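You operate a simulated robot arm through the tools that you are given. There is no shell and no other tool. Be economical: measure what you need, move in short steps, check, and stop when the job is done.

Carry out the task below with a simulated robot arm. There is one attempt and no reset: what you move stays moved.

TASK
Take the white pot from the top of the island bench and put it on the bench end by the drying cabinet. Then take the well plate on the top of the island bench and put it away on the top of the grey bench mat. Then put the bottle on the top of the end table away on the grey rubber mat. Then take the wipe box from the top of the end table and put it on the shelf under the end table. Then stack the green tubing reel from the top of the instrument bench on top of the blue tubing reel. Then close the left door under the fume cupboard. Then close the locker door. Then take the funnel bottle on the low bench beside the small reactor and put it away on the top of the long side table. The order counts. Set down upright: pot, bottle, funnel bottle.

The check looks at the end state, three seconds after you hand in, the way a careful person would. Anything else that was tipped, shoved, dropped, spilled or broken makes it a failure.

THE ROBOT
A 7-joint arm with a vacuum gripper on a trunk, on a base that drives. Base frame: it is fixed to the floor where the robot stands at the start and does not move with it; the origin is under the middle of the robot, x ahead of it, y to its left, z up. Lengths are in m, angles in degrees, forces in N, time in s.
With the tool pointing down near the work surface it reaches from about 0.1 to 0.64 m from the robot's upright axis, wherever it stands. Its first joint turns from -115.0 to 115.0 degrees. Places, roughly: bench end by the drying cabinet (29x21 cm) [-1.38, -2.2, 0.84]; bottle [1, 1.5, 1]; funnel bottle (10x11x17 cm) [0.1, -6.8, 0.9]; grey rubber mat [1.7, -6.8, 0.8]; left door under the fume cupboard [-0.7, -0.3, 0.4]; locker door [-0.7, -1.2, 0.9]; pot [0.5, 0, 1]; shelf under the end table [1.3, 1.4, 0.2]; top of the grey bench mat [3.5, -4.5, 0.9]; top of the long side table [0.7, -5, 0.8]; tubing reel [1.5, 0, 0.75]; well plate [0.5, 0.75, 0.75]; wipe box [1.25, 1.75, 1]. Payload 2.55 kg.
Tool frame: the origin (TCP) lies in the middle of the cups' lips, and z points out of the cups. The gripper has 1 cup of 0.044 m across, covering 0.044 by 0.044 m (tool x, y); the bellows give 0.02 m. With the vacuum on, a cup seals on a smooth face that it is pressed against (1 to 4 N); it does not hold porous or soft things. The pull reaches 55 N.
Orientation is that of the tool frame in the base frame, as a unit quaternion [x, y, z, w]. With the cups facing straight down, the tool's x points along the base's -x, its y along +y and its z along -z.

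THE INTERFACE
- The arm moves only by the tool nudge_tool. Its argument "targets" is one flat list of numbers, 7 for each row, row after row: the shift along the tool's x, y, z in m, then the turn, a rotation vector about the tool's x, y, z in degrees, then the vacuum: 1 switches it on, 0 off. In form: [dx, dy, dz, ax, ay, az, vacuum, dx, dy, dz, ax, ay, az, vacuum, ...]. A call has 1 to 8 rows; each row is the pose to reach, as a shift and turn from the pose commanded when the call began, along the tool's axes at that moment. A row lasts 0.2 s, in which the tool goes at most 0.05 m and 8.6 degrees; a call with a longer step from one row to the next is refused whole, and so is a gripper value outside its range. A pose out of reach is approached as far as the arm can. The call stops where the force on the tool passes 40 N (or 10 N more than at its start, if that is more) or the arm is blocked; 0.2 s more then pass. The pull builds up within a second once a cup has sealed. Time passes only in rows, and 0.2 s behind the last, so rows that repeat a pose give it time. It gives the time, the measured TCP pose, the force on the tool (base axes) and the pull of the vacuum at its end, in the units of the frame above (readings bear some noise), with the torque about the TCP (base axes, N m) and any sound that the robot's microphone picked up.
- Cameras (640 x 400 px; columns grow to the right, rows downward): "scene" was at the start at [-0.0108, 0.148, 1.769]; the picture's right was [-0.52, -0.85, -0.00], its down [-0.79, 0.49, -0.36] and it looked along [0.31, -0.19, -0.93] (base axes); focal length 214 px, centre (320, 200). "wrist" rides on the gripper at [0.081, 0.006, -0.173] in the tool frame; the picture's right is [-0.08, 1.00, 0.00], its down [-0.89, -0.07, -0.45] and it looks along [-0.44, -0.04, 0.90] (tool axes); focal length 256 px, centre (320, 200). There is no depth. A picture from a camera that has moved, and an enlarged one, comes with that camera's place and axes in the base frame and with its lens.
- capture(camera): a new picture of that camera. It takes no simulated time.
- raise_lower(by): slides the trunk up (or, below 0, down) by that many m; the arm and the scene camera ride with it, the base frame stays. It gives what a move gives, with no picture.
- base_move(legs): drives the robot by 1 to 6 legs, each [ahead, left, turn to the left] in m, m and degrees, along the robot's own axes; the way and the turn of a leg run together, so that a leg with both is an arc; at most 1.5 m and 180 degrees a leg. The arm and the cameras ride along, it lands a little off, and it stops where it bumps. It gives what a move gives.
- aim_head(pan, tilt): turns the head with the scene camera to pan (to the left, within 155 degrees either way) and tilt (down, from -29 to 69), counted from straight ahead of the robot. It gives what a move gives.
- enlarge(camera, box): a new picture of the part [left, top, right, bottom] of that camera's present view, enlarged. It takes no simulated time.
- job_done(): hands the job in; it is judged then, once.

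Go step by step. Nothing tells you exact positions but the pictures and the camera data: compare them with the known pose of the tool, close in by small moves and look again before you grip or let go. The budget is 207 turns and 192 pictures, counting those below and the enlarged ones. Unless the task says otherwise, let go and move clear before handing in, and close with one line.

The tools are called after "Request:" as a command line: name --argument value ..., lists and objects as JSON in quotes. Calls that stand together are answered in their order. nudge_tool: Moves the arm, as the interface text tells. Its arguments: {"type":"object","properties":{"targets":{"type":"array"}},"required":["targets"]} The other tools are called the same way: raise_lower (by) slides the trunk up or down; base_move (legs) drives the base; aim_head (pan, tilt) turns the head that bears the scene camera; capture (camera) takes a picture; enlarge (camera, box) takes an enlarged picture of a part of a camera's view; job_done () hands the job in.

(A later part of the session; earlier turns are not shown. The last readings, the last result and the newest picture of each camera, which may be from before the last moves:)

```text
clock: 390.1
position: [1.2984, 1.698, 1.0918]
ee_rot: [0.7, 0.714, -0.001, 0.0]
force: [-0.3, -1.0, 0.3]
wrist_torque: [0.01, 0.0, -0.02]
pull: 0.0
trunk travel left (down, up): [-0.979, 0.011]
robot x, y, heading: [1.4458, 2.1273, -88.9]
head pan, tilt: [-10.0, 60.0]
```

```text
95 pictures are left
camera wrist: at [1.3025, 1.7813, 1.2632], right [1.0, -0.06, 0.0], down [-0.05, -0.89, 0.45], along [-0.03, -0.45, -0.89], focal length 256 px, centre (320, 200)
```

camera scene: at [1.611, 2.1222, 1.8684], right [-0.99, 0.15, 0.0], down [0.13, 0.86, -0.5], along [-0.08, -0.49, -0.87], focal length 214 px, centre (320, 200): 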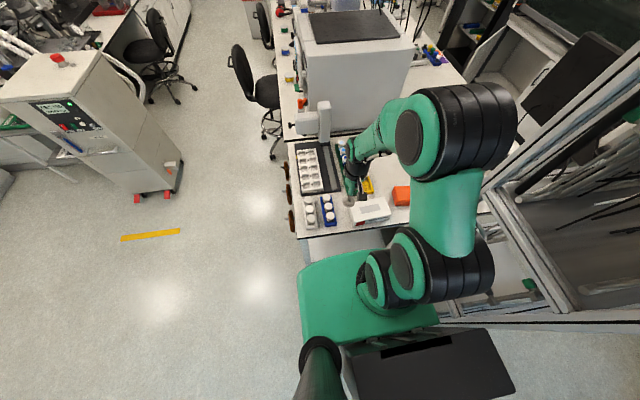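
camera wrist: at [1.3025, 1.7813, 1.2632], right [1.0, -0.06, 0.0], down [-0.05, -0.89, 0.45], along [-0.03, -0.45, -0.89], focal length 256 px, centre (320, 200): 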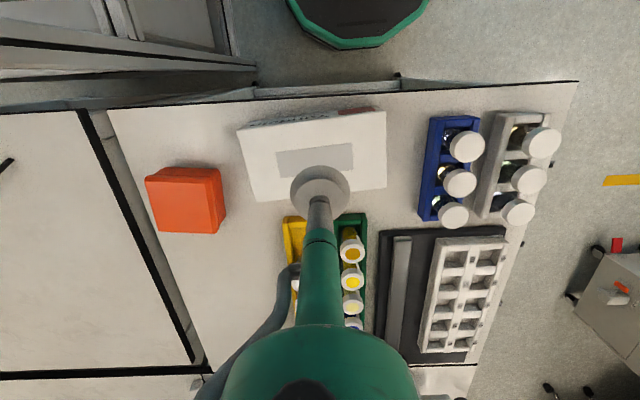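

The dispensing patch looks flush. I'll try the top centre first – pull reading will tell.

Request:
nudge_tool --targets '[-0.01, -0.004, 0.03, 0, 0, 0, 0, -0.02, -0.007, 0.065, 0, 0, 0, 0, -0.022, -0.0075, 0.1, 0, 0, 0, 0, -0.022, -0.0075, 0.12, 0, 0, 0, 0]'

Request:
enlarge --camera "wrist" --box '[200, 60, 440, 260]'

```text
clock: 391.1
position: [1.2903, 1.6752, 0.9695]
ee_rot: [0.7, 0.715, 0.0, 0.0]
force: [0.0, 0.1, 0.8]
wrist_torque: [-0.01, -0.01, 0.02]
pull: 0.0
trunk travel left (down, up): [-0.979, 0.011]
robot x, y, heading: [1.447, 2.1227, -88.4]
head pan, tilt: [-10.0, 60.0]
```

```text
2.00 times, centred on (320, 160) of wrist
camera zoom: at [1.2937, 1.7574, 1.1424], right [1.0, -0.06, 0.0], down [-0.05, -0.89, 0.45], along [-0.03, -0.45, -0.89], focal length 512 px, centre (320, 280)
```

zoom: 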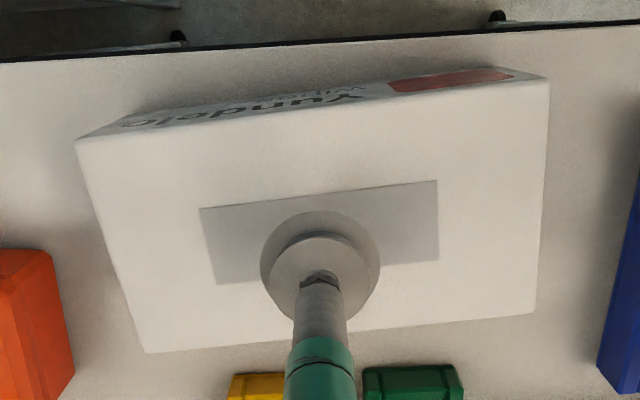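

Centred. Descend with vacuum in small steps.

Request:
nudge_tool --targets '[0, 0, 0.01, 0, 0, 0, 1, 0, 0, 0.018, 0, 0, 0, 1, 0, 0, 0.025, 0, 0, 0, 1, 0, 0, 0.03, 0, 0, 0, 1, 0, 0, 0.035, 0, 0, 0, 1, 0, 0, 0.035, 0, 0, 0, 1]'

```text
clock: 392.5
position: [1.2916, 1.6763, 0.935]
ee_rot: [0.699, 0.715, 0.0, 0.001]
force: [0.4, 0.1, 1.7]
wrist_torque: [0.06, 0.04, 0.01]
pull: 54.3
trunk travel left (down, up): [-0.979, 0.011]
robot x, y, heading: [1.4464, 2.1249, -88.8]
head pan, tilt: [-10.0, 60.0]
```

Sealed (54 N). Lift 10 cm, check, then back away from the table.

Request:
nudge_tool --targets '[0, 0, -0.02, 0, 0, 0, 1, 0, 0, -0.04, 0, 0, 0, 1, 0, 0, -0.08, 0, 0, 0, 1, 0, 0, -0.12, 0, 0, 0, 1, 0.0, 0, -0.15, 0, 0, 0, 1, 0, 0, -0.15, 0, 0, 0, 1]'

Request:
capture --camera "wrist"

Request:
base_move --legs '[[-0.35, 0.05, 0]]'

Request:
aim_head --pan -10 --tilt 35

Request:
capture --camera "scene"

```text
clock: 393.9
position: [1.2899, 1.6765, 1.084]
ee_rot: [0.699, 0.715, -0.001, 0.0]
force: [0.6, -0.6, -1.9]
wrist_torque: [-0.01, 0.02, -0.02]
pull: 54.4
trunk travel left (down, up): [-0.979, 0.011]
robot x, y, heading: [1.4467, 2.1243, -88.8]
head pan, tilt: [-10.0, 60.0]
```

```text
93 pictures are left
camera wrist: at [1.2935, 1.7582, 1.257], right [1.0, -0.06, 0.0], down [-0.05, -0.89, 0.45], along [-0.03, -0.45, -0.89], focal length 256 px, centre (320, 200)
```

wrist: 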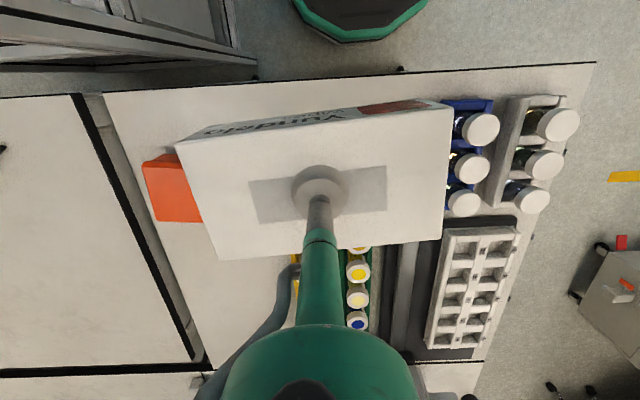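

```text
clock: 396.2
position: [1.3321, 2.0311, 1.0847]
ee_rot: [0.7, 0.715, -0.001, 0.001]
force: [-0.2, 0.4, -1.3]
wrist_torque: [0.03, 0.02, 0.0]
pull: 54.9
trunk travel left (down, up): [-0.979, 0.011]
robot x, y, heading: [1.4884, 2.4793, -88.9]
head pan, tilt: [-10.0, 60.0]
```

```text
clock: 397.1
position: [1.3321, 2.0311, 1.0842]
ee_rot: [0.699, 0.715, -0.001, 0.0]
force: [0.4, -0.8, -1.9]
wrist_torque: [0.02, -0.01, 0.01]
pull: 54.4
trunk travel left (down, up): [-0.979, 0.011]
robot x, y, heading: [1.4861, 2.4765, -88.7]
head pan, tilt: [-10.0, 35.0]
```

```text
92 pictures are left
camera scene: at [1.651, 2.4557, 1.9026], right [-0.99, 0.15, 0.0], down [0.09, 0.57, -0.82], along [-0.13, -0.81, -0.57], focal length 214 px, centre (320, 200)
```

scene: 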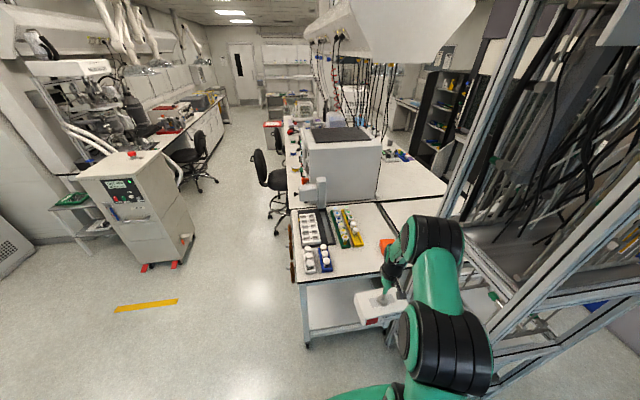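

Box held well. Shift slightly away from the frame, then lower the trunk and look at the shelf.

Request:
base_move --legs '[[0, 0.06, 0]]'

Request:
nudge_tool --targets '[0, 0.03, 0, 0, 0, 0, 1, 0, 0.06, 0, 0, 0, 0, 1]'

Request:
raise_lower --by -0.6

Request:
aim_head --pan -5 --tilt 40

Request:
capture --camera "scene"

Request:
capture --camera "wrist"

```text
clock: 398.0
position: [1.3908, 2.0334, 1.0844]
ee_rot: [0.7, 0.714, 0.0, 0.001]
force: [0.4, -0.3, -1.7]
wrist_torque: [0.02, 0.04, -0.03]
pull: 54.8
trunk travel left (down, up): [-0.979, 0.011]
robot x, y, heading: [1.5474, 2.4796, -88.8]
head pan, tilt: [-10.0, 35.0]
```

```text
clock: 398.6
position: [1.452, 2.0344, 1.0855]
ee_rot: [0.7, 0.715, -0.001, 0.0]
force: [0.2, 0.0, -1.4]
wrist_torque: [0.04, 0.04, 0.01]
pull: 54.7
trunk travel left (down, up): [-0.979, 0.011]
robot x, y, heading: [1.5441, 2.4794, -88.9]
head pan, tilt: [-10.0, 35.0]
```

```text
refused: -0.6 is not a number from -0.4 to 0.4
```

```text
clock: 399.3
position: [1.45, 2.0349, 1.0853]
ee_rot: [0.7, 0.714, 0.0, 0.0]
force: [-0.5, 0.0, -2.5]
wrist_torque: [0.03, 0.0, -0.01]
pull: 55.2
trunk travel left (down, up): [-0.979, 0.011]
robot x, y, heading: [1.549, 2.4789, -88.7]
head pan, tilt: [-5.0, 40.0]
```

```text
91 pictures are left
camera scene: at [1.7174, 2.4595, 1.8952], right [-1.0, 0.07, 0.0], down [0.04, 0.64, -0.77], along [-0.05, -0.76, -0.64], focal length 214 px, centre (320, 200)
```

scene: 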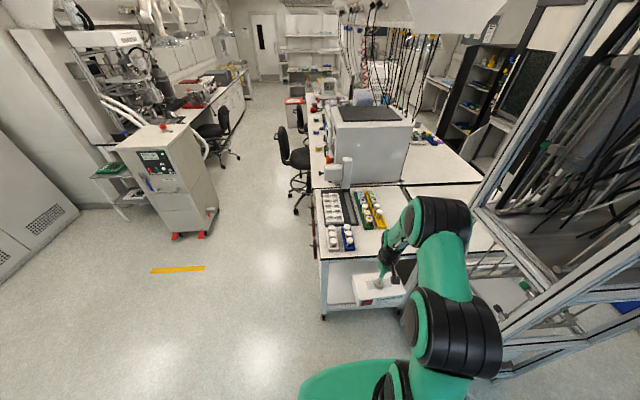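

```text
90 pictures are left
camera wrist: at [1.4544, 2.1171, 1.2576], right [1.0, -0.06, 0.0], down [-0.05, -0.89, 0.45], along [-0.03, -0.45, -0.89], focal length 256 px, centre (320, 200)
```

wrist: 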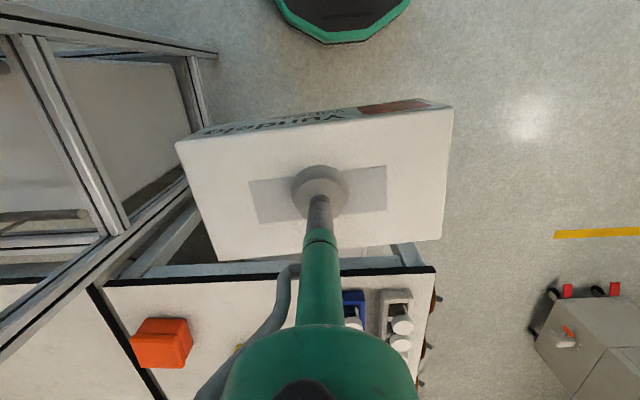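

Clearance to the frame is fine. Lower the trunk in two goes.

Request:
raise_lower --by -0.4

Request:
raise_lower --by -0.25

Request:
aim_head --pan -5 --tilt 30

Request:
capture --camera "scene"

Request:
capture --camera "wrist"

```text
clock: 403.1
position: [1.4513, 2.0343, 0.6846]
ee_rot: [0.7, 0.714, -0.001, 0.0]
force: [-0.2, -0.5, -2.4]
wrist_torque: [-0.01, -0.01, 0.0]
pull: 54.8
trunk travel left (down, up): [-0.579, 0.411]
robot x, y, heading: [1.5462, 2.4789, -89.0]
head pan, tilt: [-5.0, 40.0]
```

```text
clock: 405.7
position: [1.4505, 2.0349, 0.4349]
ee_rot: [0.7, 0.714, -0.001, 0.0]
force: [0.2, 0.7, -1.6]
wrist_torque: [-0.02, 0.01, 0.01]
pull: 54.6
trunk travel left (down, up): [-0.329, 0.661]
robot x, y, heading: [1.544, 2.4759, -88.8]
head pan, tilt: [-5.0, 40.0]
```

```text
clock: 406.4
position: [1.45, 2.0347, 0.4345]
ee_rot: [0.7, 0.714, -0.001, 0.0]
force: [-0.6, -0.8, -1.5]
wrist_torque: [-0.04, 0.0, -0.01]
pull: 54.7
trunk travel left (down, up): [-0.329, 0.661]
robot x, y, heading: [1.5445, 2.4769, -88.8]
head pan, tilt: [-5.0, 30.0]
```

```text
89 pictures are left
camera scene: at [1.7172, 2.4541, 1.2605], right [-1.0, 0.07, 0.0], down [0.03, 0.5, -0.87], along [-0.06, -0.86, -0.5], focal length 214 px, centre (320, 200)
```

scene: 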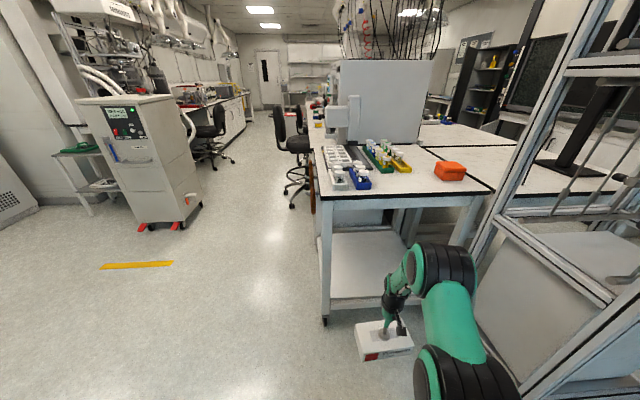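

```text
88 pictures are left
camera wrist: at [1.4546, 2.1171, 0.6076], right [1.0, -0.06, 0.0], down [-0.05, -0.89, 0.45], along [-0.03, -0.45, -0.89], focal length 256 px, centre (320, 200)
```

wrist: 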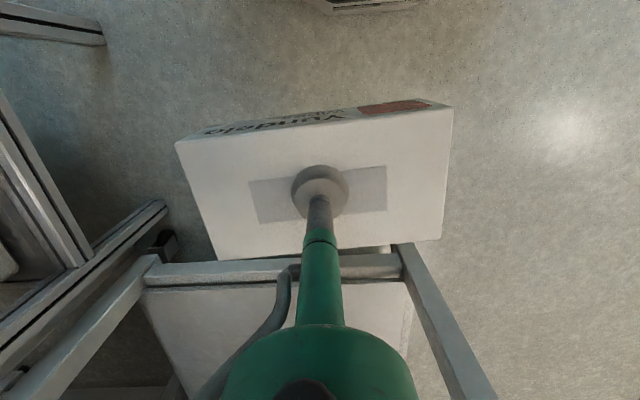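

The shelf is empty with a rail at its front edge (y≈1.71–1.77). To stay low under the table top I stretch the arm flat first, then drive in.

Request:
nudge_tool --targets '[-0.04, 0, 0.01, 0, 0, 0, 1, -0.08, 0, 0.02, 0, 0, 0, 1, -0.12, 0, 0.04, 0, 0, 0, 1, -0.15, 0, 0.06, 0, 0, 0, 1, -0.15, 0, 0.06, 0, 0, 0, 1]'

Request:
capture --camera "scene"

```text
clock: 407.6
position: [1.4552, 1.8826, 0.3757]
ee_rot: [0.7, 0.714, 0.0, 0.0]
force: [-0.1, -0.3, -1.6]
wrist_torque: [0.01, 0.0, -0.03]
pull: 54.9
trunk travel left (down, up): [-0.329, 0.661]
robot x, y, heading: [1.5456, 2.4788, -89.0]
head pan, tilt: [-5.0, 30.0]
```

```text
87 pictures are left
camera scene: at [1.7172, 2.4539, 1.2605], right [-1.0, 0.07, 0.0], down [0.03, 0.5, -0.87], along [-0.06, -0.86, -0.5], focal length 214 px, centre (320, 200)
```

scene: 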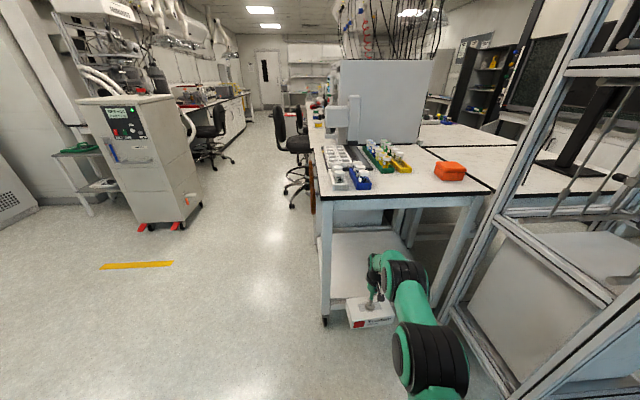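

Checking clearances to table apron and rail before driving in.

Request:
enlarge --camera "scene" --box '[300, 180, 500, 340]'

Request:
capture --camera "wrist"

```text
2.50 times, centred on (400, 260) of scene
camera zoom: at [1.7172, 2.4539, 1.2605], right [-1.0, 0.07, 0.0], down [0.03, 0.5, -0.87], along [-0.06, -0.86, -0.5], focal length 536 px, centre (120, 50)
```

zoom: 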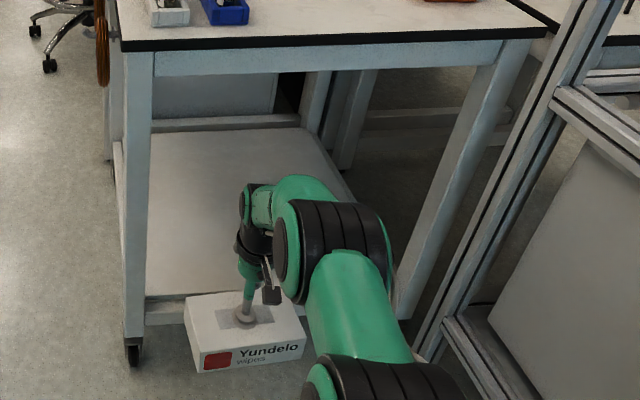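

```text
85 pictures are left
camera wrist: at [1.4592, 1.9657, 0.5475], right [1.0, -0.06, 0.0], down [-0.05, -0.89, 0.45], along [-0.03, -0.45, -0.89], focal length 256 px, centre (320, 200)
```

wrist: 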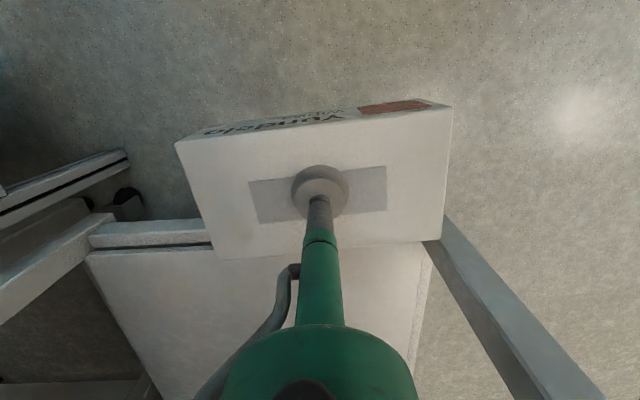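

The shelf lies around z≈0.16–0.2. I lower 5.5 cm more, shift 6 cm right, and drive in slowly.

Request:
raise_lower --by -0.055

Request:
base_move --legs '[[0, -0.06, 0], [0.12, 0, 0]]'

Request:
capture --camera "wrist"

Request:
enlarge --camera "scene" --box '[280, 180, 480, 340]'

```text
clock: 408.6
position: [1.4558, 1.882, 0.3208]
ee_rot: [0.699, 0.715, -0.001, 0.001]
force: [0.4, 0.3, -1.4]
wrist_torque: [0.04, 0.0, 0.01]
pull: 54.5
trunk travel left (down, up): [-0.274, 0.716]
robot x, y, heading: [1.5489, 2.4804, -89.1]
head pan, tilt: [-5.0, 30.0]
```

```text
clock: 410.4
position: [1.3963, 1.7629, 0.3214]
ee_rot: [0.7, 0.714, -0.001, 0.001]
force: [0.1, -0.5, -2.0]
wrist_torque: [0.0, 0.01, -0.02]
pull: 55.3
trunk travel left (down, up): [-0.274, 0.716]
robot x, y, heading: [1.4879, 2.3617, -88.8]
head pan, tilt: [-5.0, 30.0]
```

```text
84 pictures are left
camera wrist: at [1.4011, 1.8464, 0.4927], right [1.0, -0.06, 0.0], down [-0.05, -0.89, 0.45], along [-0.03, -0.45, -0.89], focal length 256 px, centre (320, 200)
```

wrist: 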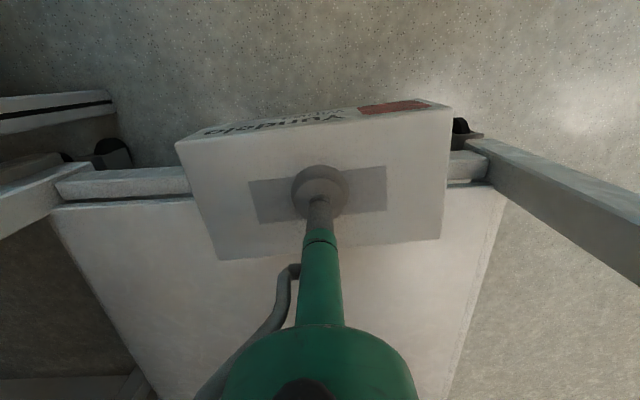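

```text
2.50 times, centred on (380, 260) of scene
camera zoom: at [1.6593, 2.3343, 1.2055], right [-1.0, 0.07, 0.0], down [0.03, 0.5, -0.87], along [-0.06, -0.86, -0.5], focal length 536 px, centre (170, 50)
```

zoom: 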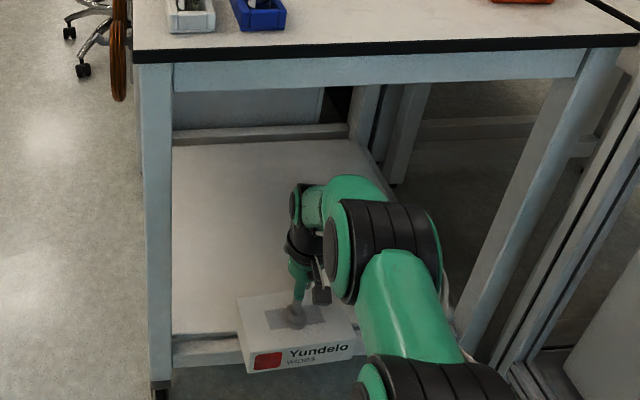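

Box is clear above the rail. Lower 2.5 cm more and drive in the remaining 14 cm.

Request:
raise_lower --by -0.025

Request:
base_move --legs '[[0.07, 0, 0]]'

Request:
enlarge --camera "scene" --box '[280, 180, 480, 340]'

```text
clock: 411.1
position: [1.397, 1.7651, 0.294]
ee_rot: [0.699, 0.715, 0.0, 0.0]
force: [0.4, -0.4, -1.2]
wrist_torque: [0.03, -0.03, 0.02]
pull: 55.0
trunk travel left (down, up): [-0.249, 0.741]
robot x, y, heading: [1.4901, 2.3601, -88.9]
head pan, tilt: [-5.0, 30.0]
```

```text
clock: 412.1
position: [1.3984, 1.6957, 0.2941]
ee_rot: [0.699, 0.715, -0.001, 0.001]
force: [-0.4, 0.1, -1.6]
wrist_torque: [0.0, 0.02, 0.03]
pull: 54.6
trunk travel left (down, up): [-0.249, 0.741]
robot x, y, heading: [1.4876, 2.2896, -88.9]
head pan, tilt: [-5.0, 30.0]
```

```text
2.50 times, centred on (380, 260) of scene
camera zoom: at [1.6607, 2.2663, 1.1805], right [-1.0, 0.07, 0.0], down [0.03, 0.5, -0.87], along [-0.06, -0.86, -0.5], focal length 536 px, centre (170, 50)
```

zoom: 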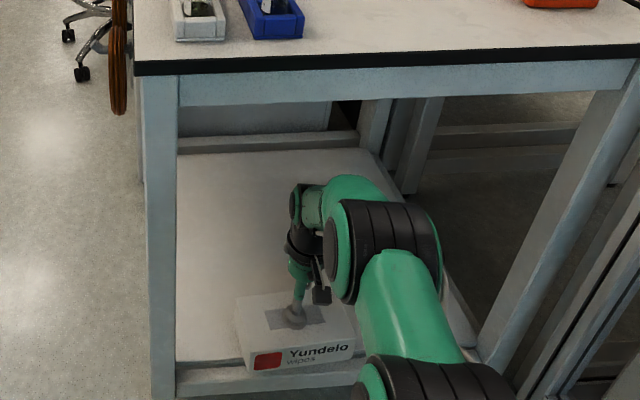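

The arm passes well below the apron. Driving the last 7 cm.

Request:
base_move --legs '[[0.072, 0, 0]]'

Request:
capture --camera "wrist"

Request:
enlarge --camera "scene" --box '[280, 180, 480, 340]'

```text
clock: 413.1
position: [1.3989, 1.6234, 0.2954]
ee_rot: [0.7, 0.714, -0.001, 0.001]
force: [0.9, -0.3, -1.4]
wrist_torque: [0.02, -0.01, 0.03]
pull: 55.2
trunk travel left (down, up): [-0.249, 0.741]
robot x, y, heading: [1.4918, 2.2198, -89.1]
head pan, tilt: [-5.0, 30.0]
```

```text
81 pictures are left
camera wrist: at [1.4038, 1.7061, 0.4676], right [1.0, -0.06, 0.0], down [-0.05, -0.89, 0.45], along [-0.03, -0.45, -0.89], focal length 256 px, centre (320, 200)
```

wrist: 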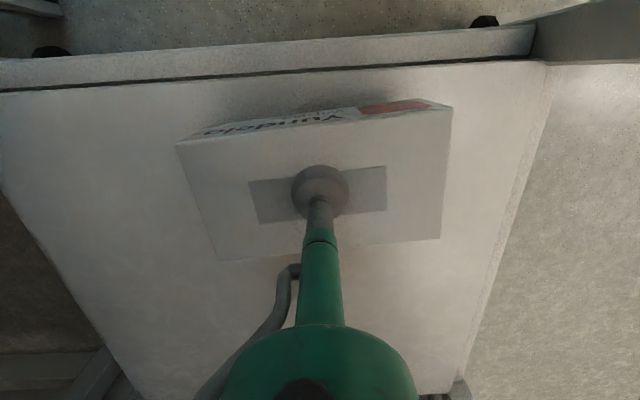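

```text
2.50 times, centred on (380, 260) of scene
camera zoom: at [1.662, 2.194, 1.1805], right [-1.0, 0.07, 0.0], down [0.03, 0.5, -0.87], along [-0.06, -0.86, -0.5], focal length 536 px, centre (170, 50)
```

zoom: 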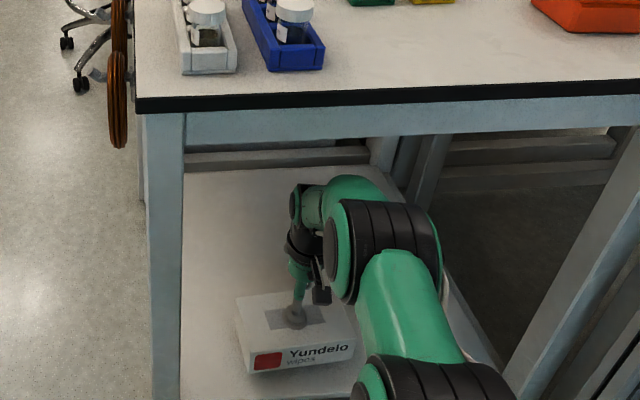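

Box is wholly over the shelf. Lowering in small steps.

Request:
nudge_tool --targets '[0, 0, 0.005, 0, 0, 0, 1, 0, 0, 0.01, 0, 0, 0, 1, 0, 0, 0.014, 0, 0, 0, 1, 0, 0, 0.018, 0, 0, 0, 1, 0, 0, 0.022, 0, 0, 0, 1, 0, 0, 0.022, 0, 0, 0, 1]'

```text
clock: 414.5
position: [1.3992, 1.6243, 0.2718]
ee_rot: [0.699, 0.715, -0.001, 0.001]
force: [-0.1, -0.5, -0.4]
wrist_torque: [0.03, 0.01, 0.01]
pull: 55.1
trunk travel left (down, up): [-0.249, 0.741]
robot x, y, heading: [1.4911, 2.2216, -88.6]
head pan, tilt: [-5.0, 30.0]
```

Request:
nudge_tool --targets '[0, 0, 0.004, 0, 0, 0, 1, 0, 0, 0.008, 0, 0, 0, 1, 0, 0, 0.012, 0, 0, 0, 1, 0, 0, 0.015, 0, 0, 0, 1, 0, 0, 0.015, 0, 0, 0, 1]'

Request:
capture --camera "wrist"

```text
clock: 415.7
position: [1.4007, 1.6223, 0.26]
ee_rot: [0.7, 0.714, -0.004, 0.002]
force: [2.6, 7.0, 22.8]
wrist_torque: [0.35, -0.02, -0.02]
pull: 54.9
trunk travel left (down, up): [-0.249, 0.741]
robot x, y, heading: [1.4909, 2.2203, -88.8]
head pan, tilt: [-5.0, 30.0]
```

```text
79 pictures are left
camera wrist: at [1.4042, 1.7062, 0.433], right [1.0, -0.06, 0.0], down [-0.05, -0.89, 0.45], along [-0.03, -0.45, -0.89], focal length 256 px, centre (320, 200)
```

wrist: 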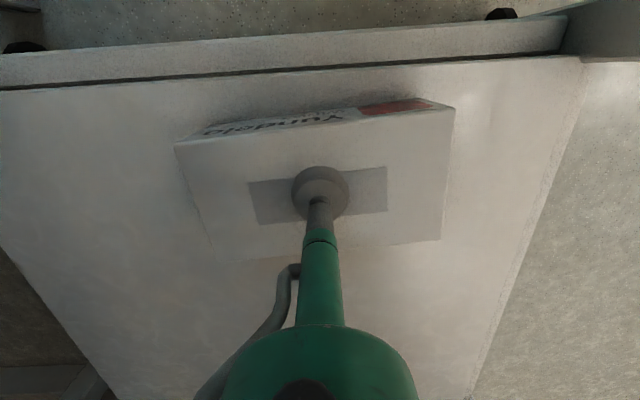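

Contact. Relieve, release, lift 4 cm, then back out.

Request:
nudge_tool --targets '[0, 0, -0.003, 0, 0, 0, 1, 0, 0, -0.003, 0, 0, 0, 0, 0, 0, -0.003, 0, 0, 0, 0, 0, 0, -0.003, 0, 0, 0, 0, 0, 0, -0.012, 0, 0, 0, 0, 0, 0, -0.03, 0, 0, 0, 0, 0, 0, -0.05, 0, 0, 0, 0]'

Request:
capture --camera "wrist"

```text
clock: 417.3
position: [1.3988, 1.6248, 0.3076]
ee_rot: [0.7, 0.714, 0.0, 0.001]
force: [-0.1, -0.2, -1.0]
wrist_torque: [0.02, 0.0, 0.03]
pull: 0.0
trunk travel left (down, up): [-0.249, 0.741]
robot x, y, heading: [1.4943, 2.2233, -88.9]
head pan, tilt: [-5.0, 30.0]
```

```text
78 pictures are left
camera wrist: at [1.404, 1.7061, 0.4801], right [1.0, -0.06, 0.0], down [-0.05, -0.89, 0.45], along [-0.03, -0.45, -0.9], focal length 256 px, centre (320, 200)
```

wrist: 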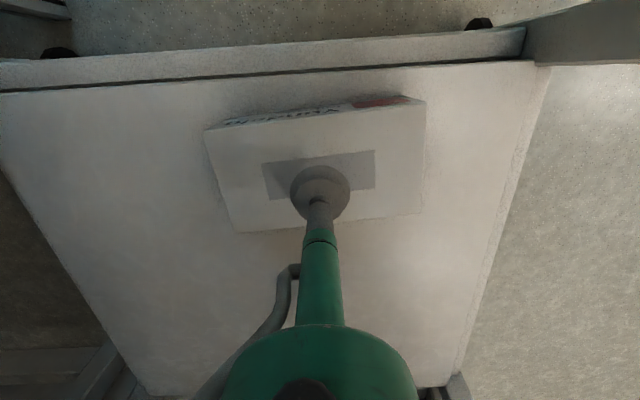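

Box on the shelf. Backing out straight, then raising the trunk.

Request:
base_move --legs '[[-0.4, 0.04, 0]]'

Request:
raise_lower --by 0.4

Request:
raise_lower --by 0.28

Request:
nudge_tool --targets '[0.04, 0, -0.02, 0, 0, 0, 0, 0.08, 0, -0.04, 0, 0, 0, 0, 0.12, 0.02, -0.06, 0, 0, 0, 0, 0.16, 0.04, -0.08, 0, 0, 0, 0, 0.2, 0.05, -0.1, 0, 0, 0, 0, 0.23, 0.06, -0.13, 0, 0, 0, 0, 0.23, 0.06, -0.17, 0, 0, 0, 0]'

Request:
aim_head --pan 0 --tilt 35

Request:
capture --camera "scene"

```text
clock: 419.8
position: [1.4291, 2.0166, 0.308]
ee_rot: [0.703, 0.712, -0.001, 0.001]
force: [-0.2, -0.3, -0.7]
wrist_torque: [0.01, 0.03, -0.04]
pull: 0.0
trunk travel left (down, up): [-0.249, 0.741]
robot x, y, heading: [1.5255, 2.6115, -89.4]
head pan, tilt: [-5.0, 30.0]
```

```text
clock: 423.6
position: [1.4287, 2.0167, 0.7077]
ee_rot: [0.702, 0.712, -0.001, 0.001]
force: [0.0, 0.9, -1.3]
wrist_torque: [0.0, 0.03, 0.02]
pull: 0.1
trunk travel left (down, up): [-0.649, 0.341]
robot x, y, heading: [1.5301, 2.6103, -89.2]
head pan, tilt: [-5.0, 30.0]
```

```text
clock: 426.5
position: [1.4292, 2.0156, 0.9873]
ee_rot: [0.703, 0.711, -0.001, 0.001]
force: [0.4, 0.8, 0.4]
wrist_torque: [-0.01, -0.05, -0.02]
pull: 0.0
trunk travel left (down, up): [-0.929, 0.061]
robot x, y, heading: [1.5228, 2.6155, -89.3]
head pan, tilt: [-5.0, 30.0]
```

```text
clock: 428.1
position: [1.4866, 2.2466, 1.1576]
ee_rot: [0.702, 0.712, 0.0, 0.0]
force: [0.2, 0.4, 0.2]
wrist_torque: [0.0, 0.0, 0.0]
pull: 0.2
trunk travel left (down, up): [-0.929, 0.061]
robot x, y, heading: [1.5235, 2.6101, -89.5]
head pan, tilt: [-5.0, 30.0]
```

```text
clock: 428.7
position: [1.4861, 2.2459, 1.1581]
ee_rot: [0.702, 0.712, -0.001, 0.001]
force: [-0.4, -0.6, 0.3]
wrist_torque: [-0.03, -0.04, 0.03]
pull: 0.0
trunk travel left (down, up): [-0.929, 0.061]
robot x, y, heading: [1.5284, 2.6142, -89.5]
head pan, tilt: [0.0, 35.0]
```

```text
77 pictures are left
camera scene: at [1.7037, 2.5869, 1.8527], right [-1.0, -0.01, 0.0], down [-0.01, 0.57, -0.82], along [0.01, -0.82, -0.57], focal length 214 px, centre (320, 200)
```

scene: 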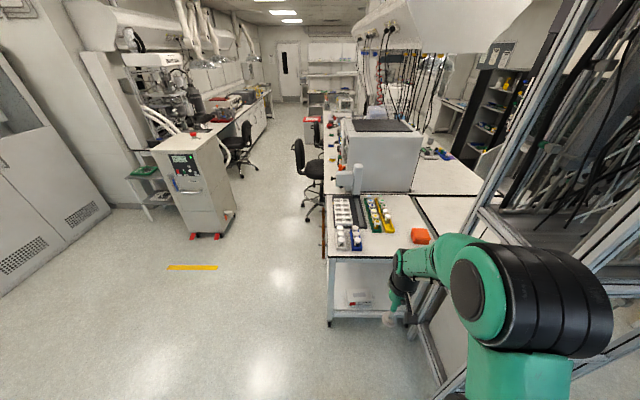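

Next the reels: green ~(1.585,−0.455), blue ~(1.60,−0.04). Drive down the aisle and face the bench.

Request:
base_move --legs '[[0, 0.87, -0.5], [1.4, 0, 0], [1.4, 0, 0], [0, 0, -90]]'

Request:
aim_head --pan 0 --tilt 45

Request:
capture --camera "scene"

```text
clock: 450.4
position: [1.9334, -0.1286, 1.159]
ee_rot: [0.999, -0.037, -0.001, 0.0]
force: [-0.4, 0.2, -0.4]
wrist_torque: [0.03, -0.02, 0.01]
pull: 0.0
trunk travel left (down, up): [-0.929, 0.061]
robot x, y, heading: [2.2941, -0.1943, 175.8]
head pan, tilt: [0.0, 35.0]
```

```text
clock: 451.1
position: [1.933, -0.1286, 1.1576]
ee_rot: [0.999, -0.036, -0.001, 0.0]
force: [0.6, -0.1, 0.3]
wrist_torque: [-0.02, 0.0, -0.02]
pull: 0.2
trunk travel left (down, up): [-0.929, 0.061]
robot x, y, heading: [2.2974, -0.198, 175.5]
head pan, tilt: [0.0, 45.0]
```

```text
76 pictures are left
camera scene: at [2.2621, -0.3717, 1.8379], right [0.08, 1.0, 0.0], down [0.7, -0.05, -0.71], along [-0.71, 0.05, -0.71], focal length 214 px, centre (320, 200)
```

scene: 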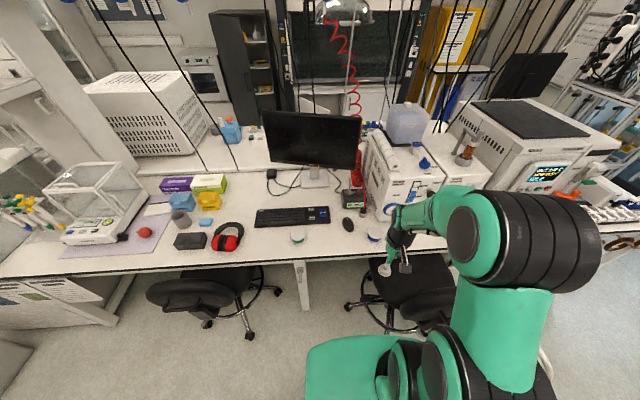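

Reels: green (1.555,−0.45), blue (1.583,−0.02). Moving between the chairs to about (2.08,−0.30).

Request:
base_move --legs '[[0.0, 0.11, 4], [0.21, 0, 0]]'

Request:
capture --camera "scene"

Request:
capture --camera "wrist"

```text
clock: 453.5
position: [1.7155, -0.2589, 1.1587]
ee_rot: [1.0, -0.003, -0.001, -0.001]
force: [-0.3, 0.9, 0.3]
wrist_torque: [-0.02, -0.01, 0.03]
pull: 0.1
trunk travel left (down, up): [-0.929, 0.061]
robot x, y, heading: [2.0829, -0.3023, 179.5]
head pan, tilt: [0.0, 45.0]
```

```text
75 pictures are left
camera scene: at [2.0591, -0.4808, 1.8379], right [0.01, 1.0, 0.0], down [0.71, -0.01, -0.71], along [-0.71, 0.01, -0.71], focal length 214 px, centre (320, 200)
```

scene: 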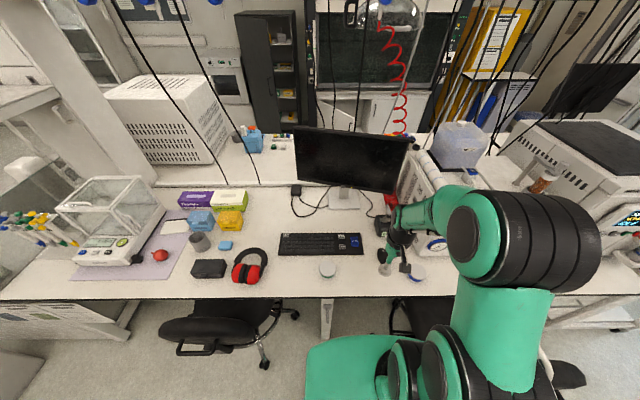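

```text
74 pictures are left
camera wrist: at [1.7954, -0.2653, 1.331], right [-0.09, -1.0, 0.0], down [-0.89, 0.08, 0.45], along [-0.45, 0.04, -0.89], focal length 256 px, centre (320, 200)
```

wrist: 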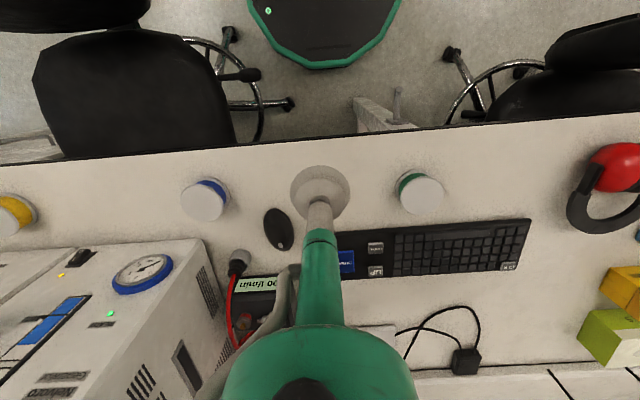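

Zooming on both reels' tops.

Request:
enlarge --camera "wrist" --box '[370, 150, 470, 230]'

Request:
enlarge --camera "wrist" --box '[155, 160, 255, 240]'

```text
5.00 times, centred on (420, 190) of wrist
camera zoom: at [1.7954, -0.2653, 1.331], right [-0.09, -1.0, 0.0], down [-0.89, 0.08, 0.45], along [-0.45, 0.04, -0.89], focal length 1280 px, centre (-180, 250)
```

zoom: 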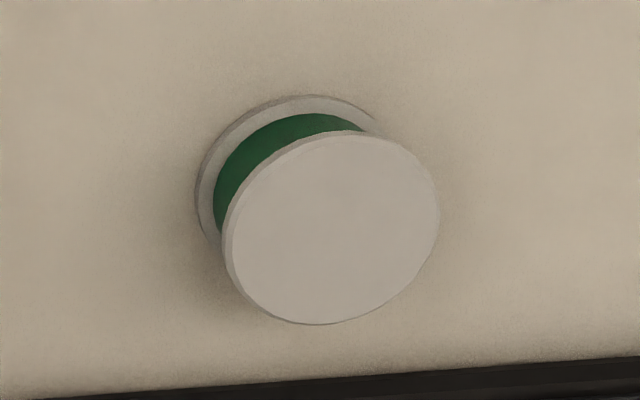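

```text
5.00 times, centred on (205, 200) of wrist
camera zoom: at [1.7954, -0.2653, 1.331], right [-0.09, -1.0, 0.0], down [-0.89, 0.08, 0.45], along [-0.45, 0.04, -0.89], focal length 1280 px, centre (895, 200)
```

zoom: 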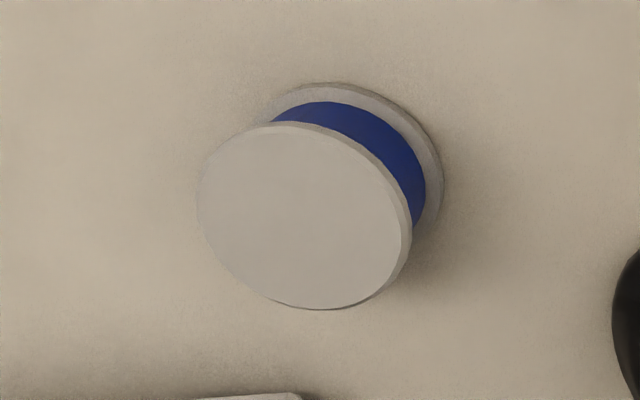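

Both have flat white tops. Moving above the green one.

Request:
nudge_tool --targets '[-0.03, 0.037, 0, 0, 0, 0, 0, -0.06, 0.074, 0, 0, 0, 0, 0, -0.09, 0.111, 0, 0, 0, 0, 0, -0.12, 0.148, 0.01, 0, 0, 0, 0, -0.15, 0.185, 0.02, 0, 0, 0, 0, -0.15, 0.187, 0.07, 0, 0, 0, 0, -0.15, 0.187, 0.12, 0, 0, 0, 0, -0.15, 0.187, 0.165, 0, 0, 0, 0]'

Request:
enlarge --camera "wrist" --box '[200, 60, 440, 260]'

```text
clock: 455.3
position: [1.5611, -0.4464, 0.9906]
ee_rot: [1.0, -0.003, -0.001, -0.001]
force: [-0.8, 0.3, -0.3]
wrist_torque: [0.02, -0.05, -0.02]
pull: 0.0
trunk travel left (down, up): [-0.929, 0.061]
robot x, y, heading: [2.0785, -0.3054, 179.4]
head pan, tilt: [0.0, 45.0]
```

```text
2.00 times, centred on (320, 160) of wrist
camera zoom: at [1.642, -0.453, 1.1643], right [-0.09, -1.0, 0.0], down [-0.89, 0.08, 0.45], along [-0.45, 0.04, -0.89], focal length 512 px, centre (320, 280)
```

zoom: 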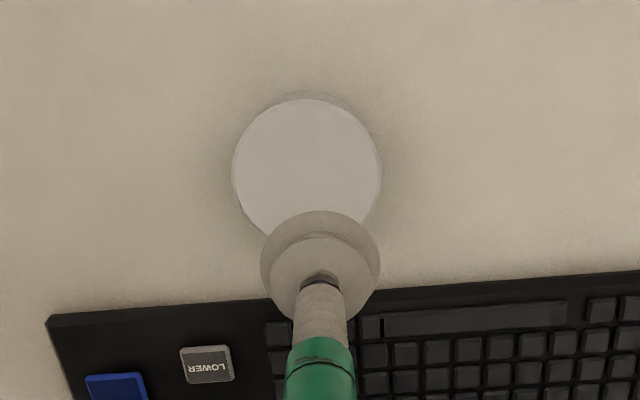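

Adjust ~1 cm and descend with vacuum.

Request:
nudge_tool --targets '[0.006, -0.004, 0.03, 0, 0, 0, 1, 0.011, -0.007, 0.06, 0, 0, 0, 1, 0.011, -0.007, 0.085, 0, 0, 0, 1, 0.011, -0.007, 0.092, 0, 0, 0, 1, 0.011, -0.007, 0.099, 0, 0, 0, 1, 0.011, -0.007, 0.106, 0, 0, 0, 1, 0.011, -0.007, 0.106, 0, 0, 0, 1]'

Request:
enlarge --camera "wrist" --box '[200, 60, 440, 260]'

```text
clock: 456.9
position: [1.5691, -0.4388, 0.8939]
ee_rot: [1.0, -0.003, -0.008, 0.002]
force: [4.2, 1.6, 18.4]
wrist_torque: [0.02, -0.32, 0.07]
pull: 54.6
trunk travel left (down, up): [-0.929, 0.061]
robot x, y, heading: [2.079, -0.3046, 179.7]
head pan, tilt: [0.0, 45.0]
stopped in row 7: the force on the tool passed its limit at 40 N (the readings are from after the stop); the commanded pose is now the measured one
```

```text
2.00 times, centred on (320, 160) of wrist
camera zoom: at [1.6511, -0.4437, 1.0642], right [-0.09, -1.0, 0.0], down [-0.89, 0.08, 0.46], along [-0.46, 0.04, -0.89], focal length 512 px, centre (320, 280)
```

zoom: 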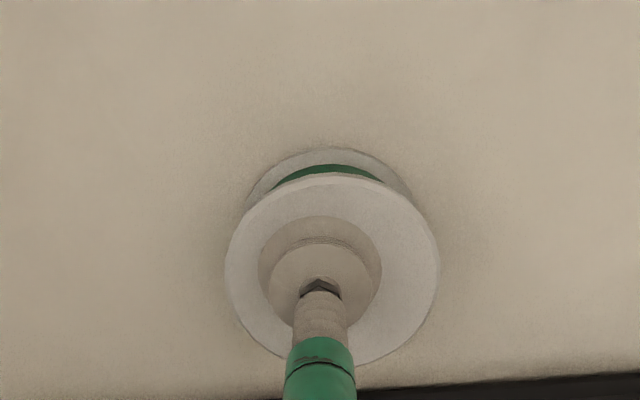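

Sealed on the green reel. Lift and move toward the blue one, stopping beside it for a close look.

Request:
nudge_tool --targets '[0, 0, -0.02, 0, 0, 0, 1, 0, 0, -0.06, 0, 0, 0, 1, 0, 0, -0.1, 0, 0, 0, 1, 0, -0.04, -0.12, 0, 0, 0, 1, 0, -0.09, -0.12, 0, 0, 0, 1, 0, -0.14, -0.12, 0, 0, 0, 1, 0.005, -0.19, -0.12, 0, 0, 0, 1, 0.01, -0.24, -0.12, 0, 0, 0, 1]'

Request:
nudge_tool --targets '[0.005, -0.045, 0, 0, 0, 0, 1, 0.01, -0.06, 0, 0, 0, 0, 1, 0.01, -0.06, 0, 0, 0, 0, 1]'

Request:
capture --camera "wrist"

```text
refused: row 7 steps farther than a row can; nothing moved
```

```text
clock: 457.7
position: [1.5786, -0.3778, 0.8907]
ee_rot: [1.0, -0.003, -0.008, 0.002]
force: [-3.7, -2.6, 16.1]
wrist_torque: [0.05, -0.2, -0.03]
pull: 55.2
trunk travel left (down, up): [-0.929, 0.061]
robot x, y, heading: [2.0823, -0.3075, 179.5]
head pan, tilt: [0.0, 45.0]
```

```text
69 pictures are left
camera wrist: at [1.6604, -0.3837, 1.0623], right [-0.09, -1.0, 0.0], down [-0.88, 0.08, 0.46], along [-0.46, 0.04, -0.89], focal length 256 px, centre (320, 200)
```

wrist: 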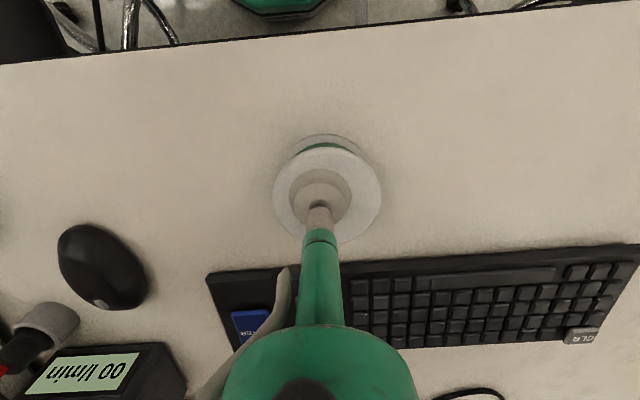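

The lift was refused and the reel slid 6 cm on the bench with the tool—still sealed and harmless. Lifting now.

Request:
nudge_tool --targets '[0, 0, -0.02, 0, 0, 0, 1, 0, 0, -0.06, 0, 0, 0, 1, 0, 0, -0.1, 0, 0, 0, 1, 0, -0.03, -0.13, 0, 0, 0, 1, 0, -0.075, -0.13, 0, 0, 0, 1, 0, -0.12, -0.13, 0, 0, 0, 1, 0.005, -0.165, -0.13, 0, 0, 0, 1, 0.01, -0.21, -0.13, 0, 0, 0, 1]'

Request:
capture --camera "wrist"

```text
clock: 459.5
position: [1.593, -0.1666, 1.0178]
ee_rot: [1.0, -0.004, -0.005, 0.001]
force: [-0.3, -0.5, -1.4]
wrist_torque: [-0.04, -0.01, 0.03]
pull: 55.0
trunk travel left (down, up): [-0.929, 0.061]
robot x, y, heading: [2.0796, -0.3078, 179.8]
head pan, tilt: [0.0, 45.0]
```

```text
68 pictures are left
camera wrist: at [1.675, -0.1723, 1.1903], right [-0.09, -1.0, 0.0], down [-0.89, 0.08, 0.46], along [-0.45, 0.04, -0.89], focal length 256 px, centre (320, 200)
```

wrist: 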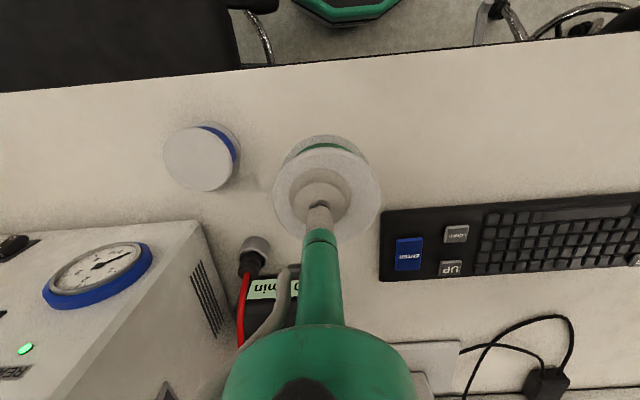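

Blue reel centre ≈ (1.591, −0.016). Moving over it (allowing for the 5 mm off-centre grip).

Request:
nudge_tool --targets '[0, -0.04, 0, 0, 0, 0, 1, 0, -0.08, 0, 0, 0, 0, 1, -0.001, -0.12, 0, 0, 0, 0, 1, -0.002, -0.156, 0, 0, 0, 0, 1, -0.002, -0.156, 0.03, 0, 0, 0, 1, -0.002, -0.156, 0.04, 0, 0, 0, 1, -0.002, -0.156, 0.04, 0, 0, 0, 1]'

Request:
enlarge --camera "wrist" --box '[200, 60, 440, 260]'

Request:
enlarge --camera "scene" --box '[360, 220, 480, 310]'

```text
clock: 461.1
position: [1.5907, -0.0102, 0.9799]
ee_rot: [1.0, -0.002, -0.006, 0.001]
force: [-0.6, 0.7, -1.4]
wrist_torque: [-0.01, 0.03, 0.04]
pull: 54.8
trunk travel left (down, up): [-0.929, 0.061]
robot x, y, heading: [2.0816, -0.3048, 179.6]
head pan, tilt: [0.0, 45.0]
```

```text
2.00 times, centred on (320, 160) of wrist
camera zoom: at [1.6725, -0.0166, 1.1503], right [-0.09, -1.0, 0.0], down [-0.89, 0.08, 0.46], along [-0.45, 0.04, -0.89], focal length 512 px, centre (320, 280)
```

zoom: 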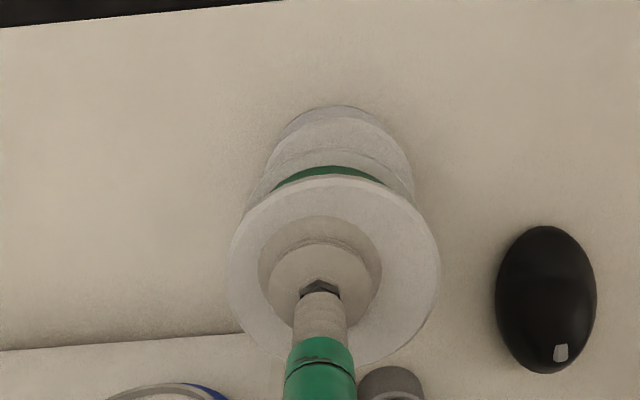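

```text
4.44 times, centred on (420, 265) of scene
camera zoom: at [2.0597, -0.4808, 1.8379], right [0.01, 1.0, 0.0], down [0.71, -0.01, -0.71], along [-0.71, 0.01, -0.71], focal length 953 px, centre (-124, -89)
```

zoom: 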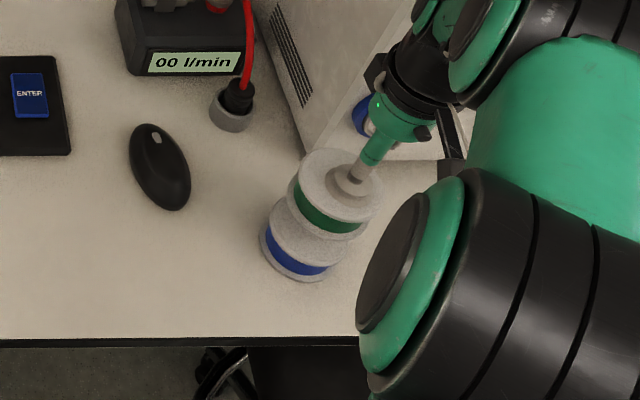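

Slight correction (+4 mm x, −4 mm y) and descend a bit for another look.

Request:
nudge_tool --targets '[0.004, 0.004, 0.01, 0, 0, 0, 1, 0.004, 0.004, 0.02, 0, 0, 0, 1, 0.004, 0.004, 0.028, 0, 0, 0, 1, 0.004, 0.004, 0.028, 0, 0, 0, 1]'

Request:
enlarge --camera "wrist" --box '[240, 80, 400, 240]'

Request:
enlarge --camera "scene" --box '[400, 250, 460, 295]'

```text
clock: 462.1
position: [1.5938, -0.0172, 0.9506]
ee_rot: [1.0, -0.003, -0.005, 0.001]
force: [0.1, 0.9, -2.2]
wrist_torque: [0.0, 0.0, 0.01]
pull: 55.1
trunk travel left (down, up): [-0.929, 0.061]
robot x, y, heading: [2.0831, -0.3066, 179.6]
head pan, tilt: [0.0, 45.0]
```

```text
2.50 times, centred on (320, 160) of wrist
camera zoom: at [1.6767, -0.0216, 1.1228], right [-0.09, -1.0, 0.0], down [-0.89, 0.08, 0.46], along [-0.45, 0.04, -0.89], focal length 640 px, centre (320, 300)
```

zoom: 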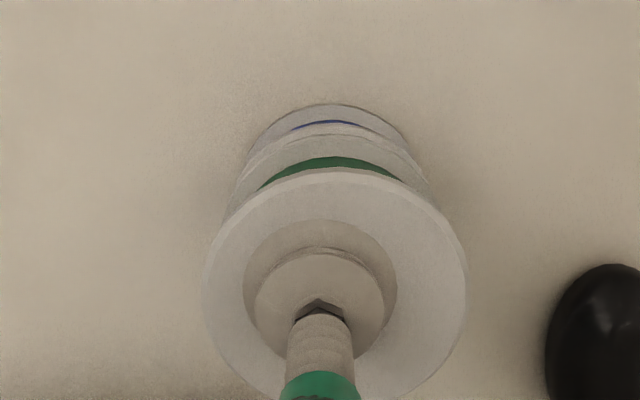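

```text
8.89 times, centred on (430, 272) of scene
camera zoom: at [2.0598, -0.4807, 1.8379], right [0.01, 1.0, 0.0], down [0.71, -0.01, -0.71], along [-0.71, 0.01, -0.71], focal length 1906 px, centre (-658, -444)
```

zoom: 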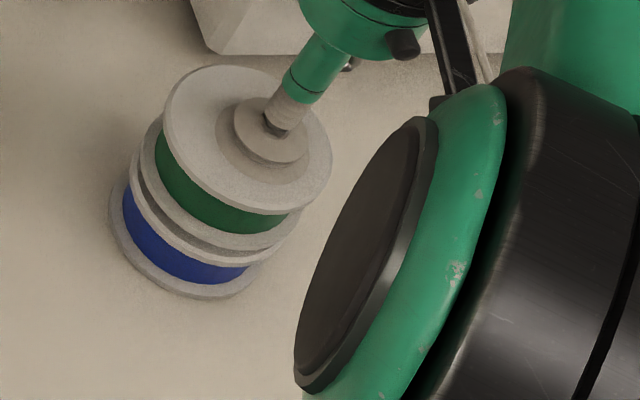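

The stack lines up well. Final descent in 3 mm steps.

Request:
nudge_tool --targets '[0, 0, 0.003, 0, 0, 0, 1, 0, 0, 0.006, 0, 0, 0, 1, 0, 0, 0.009, 0, 0, 0, 1, 0, 0, 0.012, 0, 0, 0, 1, 0, 0, 0.012, 0, 0, 0, 1]'

```text
clock: 463.3
position: [1.594, -0.0175, 0.9398]
ee_rot: [1.0, -0.004, -0.007, 0.0]
force: [1.0, -0.1, 8.2]
wrist_torque: [-0.08, -0.05, -0.02]
pull: 54.7
trunk travel left (down, up): [-0.929, 0.061]
robot x, y, heading: [2.0801, -0.305, 179.4]
head pan, tilt: [0.0, 45.0]
```

Contact. Releasing and lifting straight up.

Request:
nudge_tool --targets '[0, 0, 0, 0, 0, 0, 0, 0, 0, 0, 0, 0, 0, 0, 0, 0, 0, 0, 0, 0, 0, 0, 0, -0.004, 0, 0, 0, 0, 0, 0, -0.015, 0, 0, 0, 0, 0, 0, -0.05, 0, 0, 0, 0, 0, 0, -0.1, 0, 0, 0, 0, 0, 0, -0.15, 0, 0, 0, 0]'

Request:
enlarge --camera "scene" --box '[390, 230, 470, 290]'

Request:
enlarge --camera "wrist" --box '[240, 80, 400, 240]'

```text
clock: 465.1
position: [1.5965, -0.0175, 1.0896]
ee_rot: [1.0, -0.004, -0.006, 0.001]
force: [0.2, -0.9, -0.6]
wrist_torque: [0.0, 0.0, 0.0]
pull: 0.1
trunk travel left (down, up): [-0.929, 0.061]
robot x, y, heading: [2.08, -0.3074, 179.6]
head pan, tilt: [0.0, 45.0]
```

```text
6.67 times, centred on (430, 260) of scene
camera zoom: at [2.0608, -0.4813, 1.8377], right [0.01, 1.0, 0.0], down [0.71, -0.01, -0.71], along [-0.71, 0.01, -0.71], focal length 1430 px, centre (-413, -200)
```

zoom: 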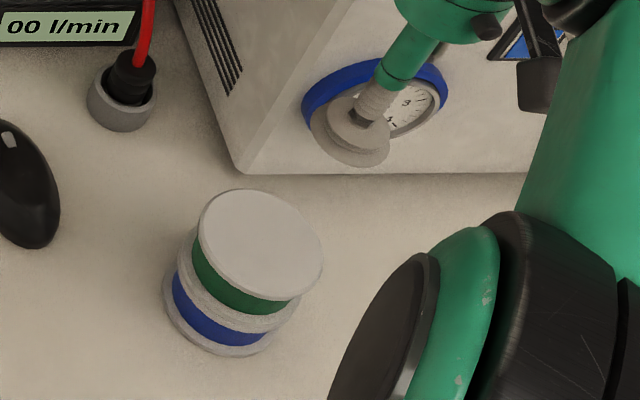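

```text
2.50 times, centred on (320, 160) of wrist
camera zoom: at [1.6786, -0.0234, 1.2608], right [-0.09, -1.0, 0.0], down [-0.89, 0.08, 0.45], along [-0.45, 0.04, -0.89], focal length 640 px, centre (320, 300)
```

zoom: 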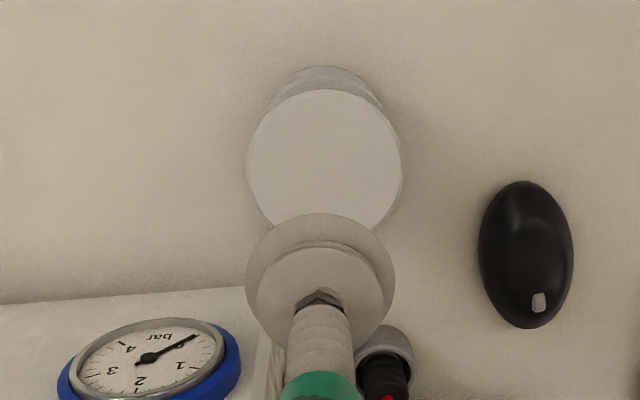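

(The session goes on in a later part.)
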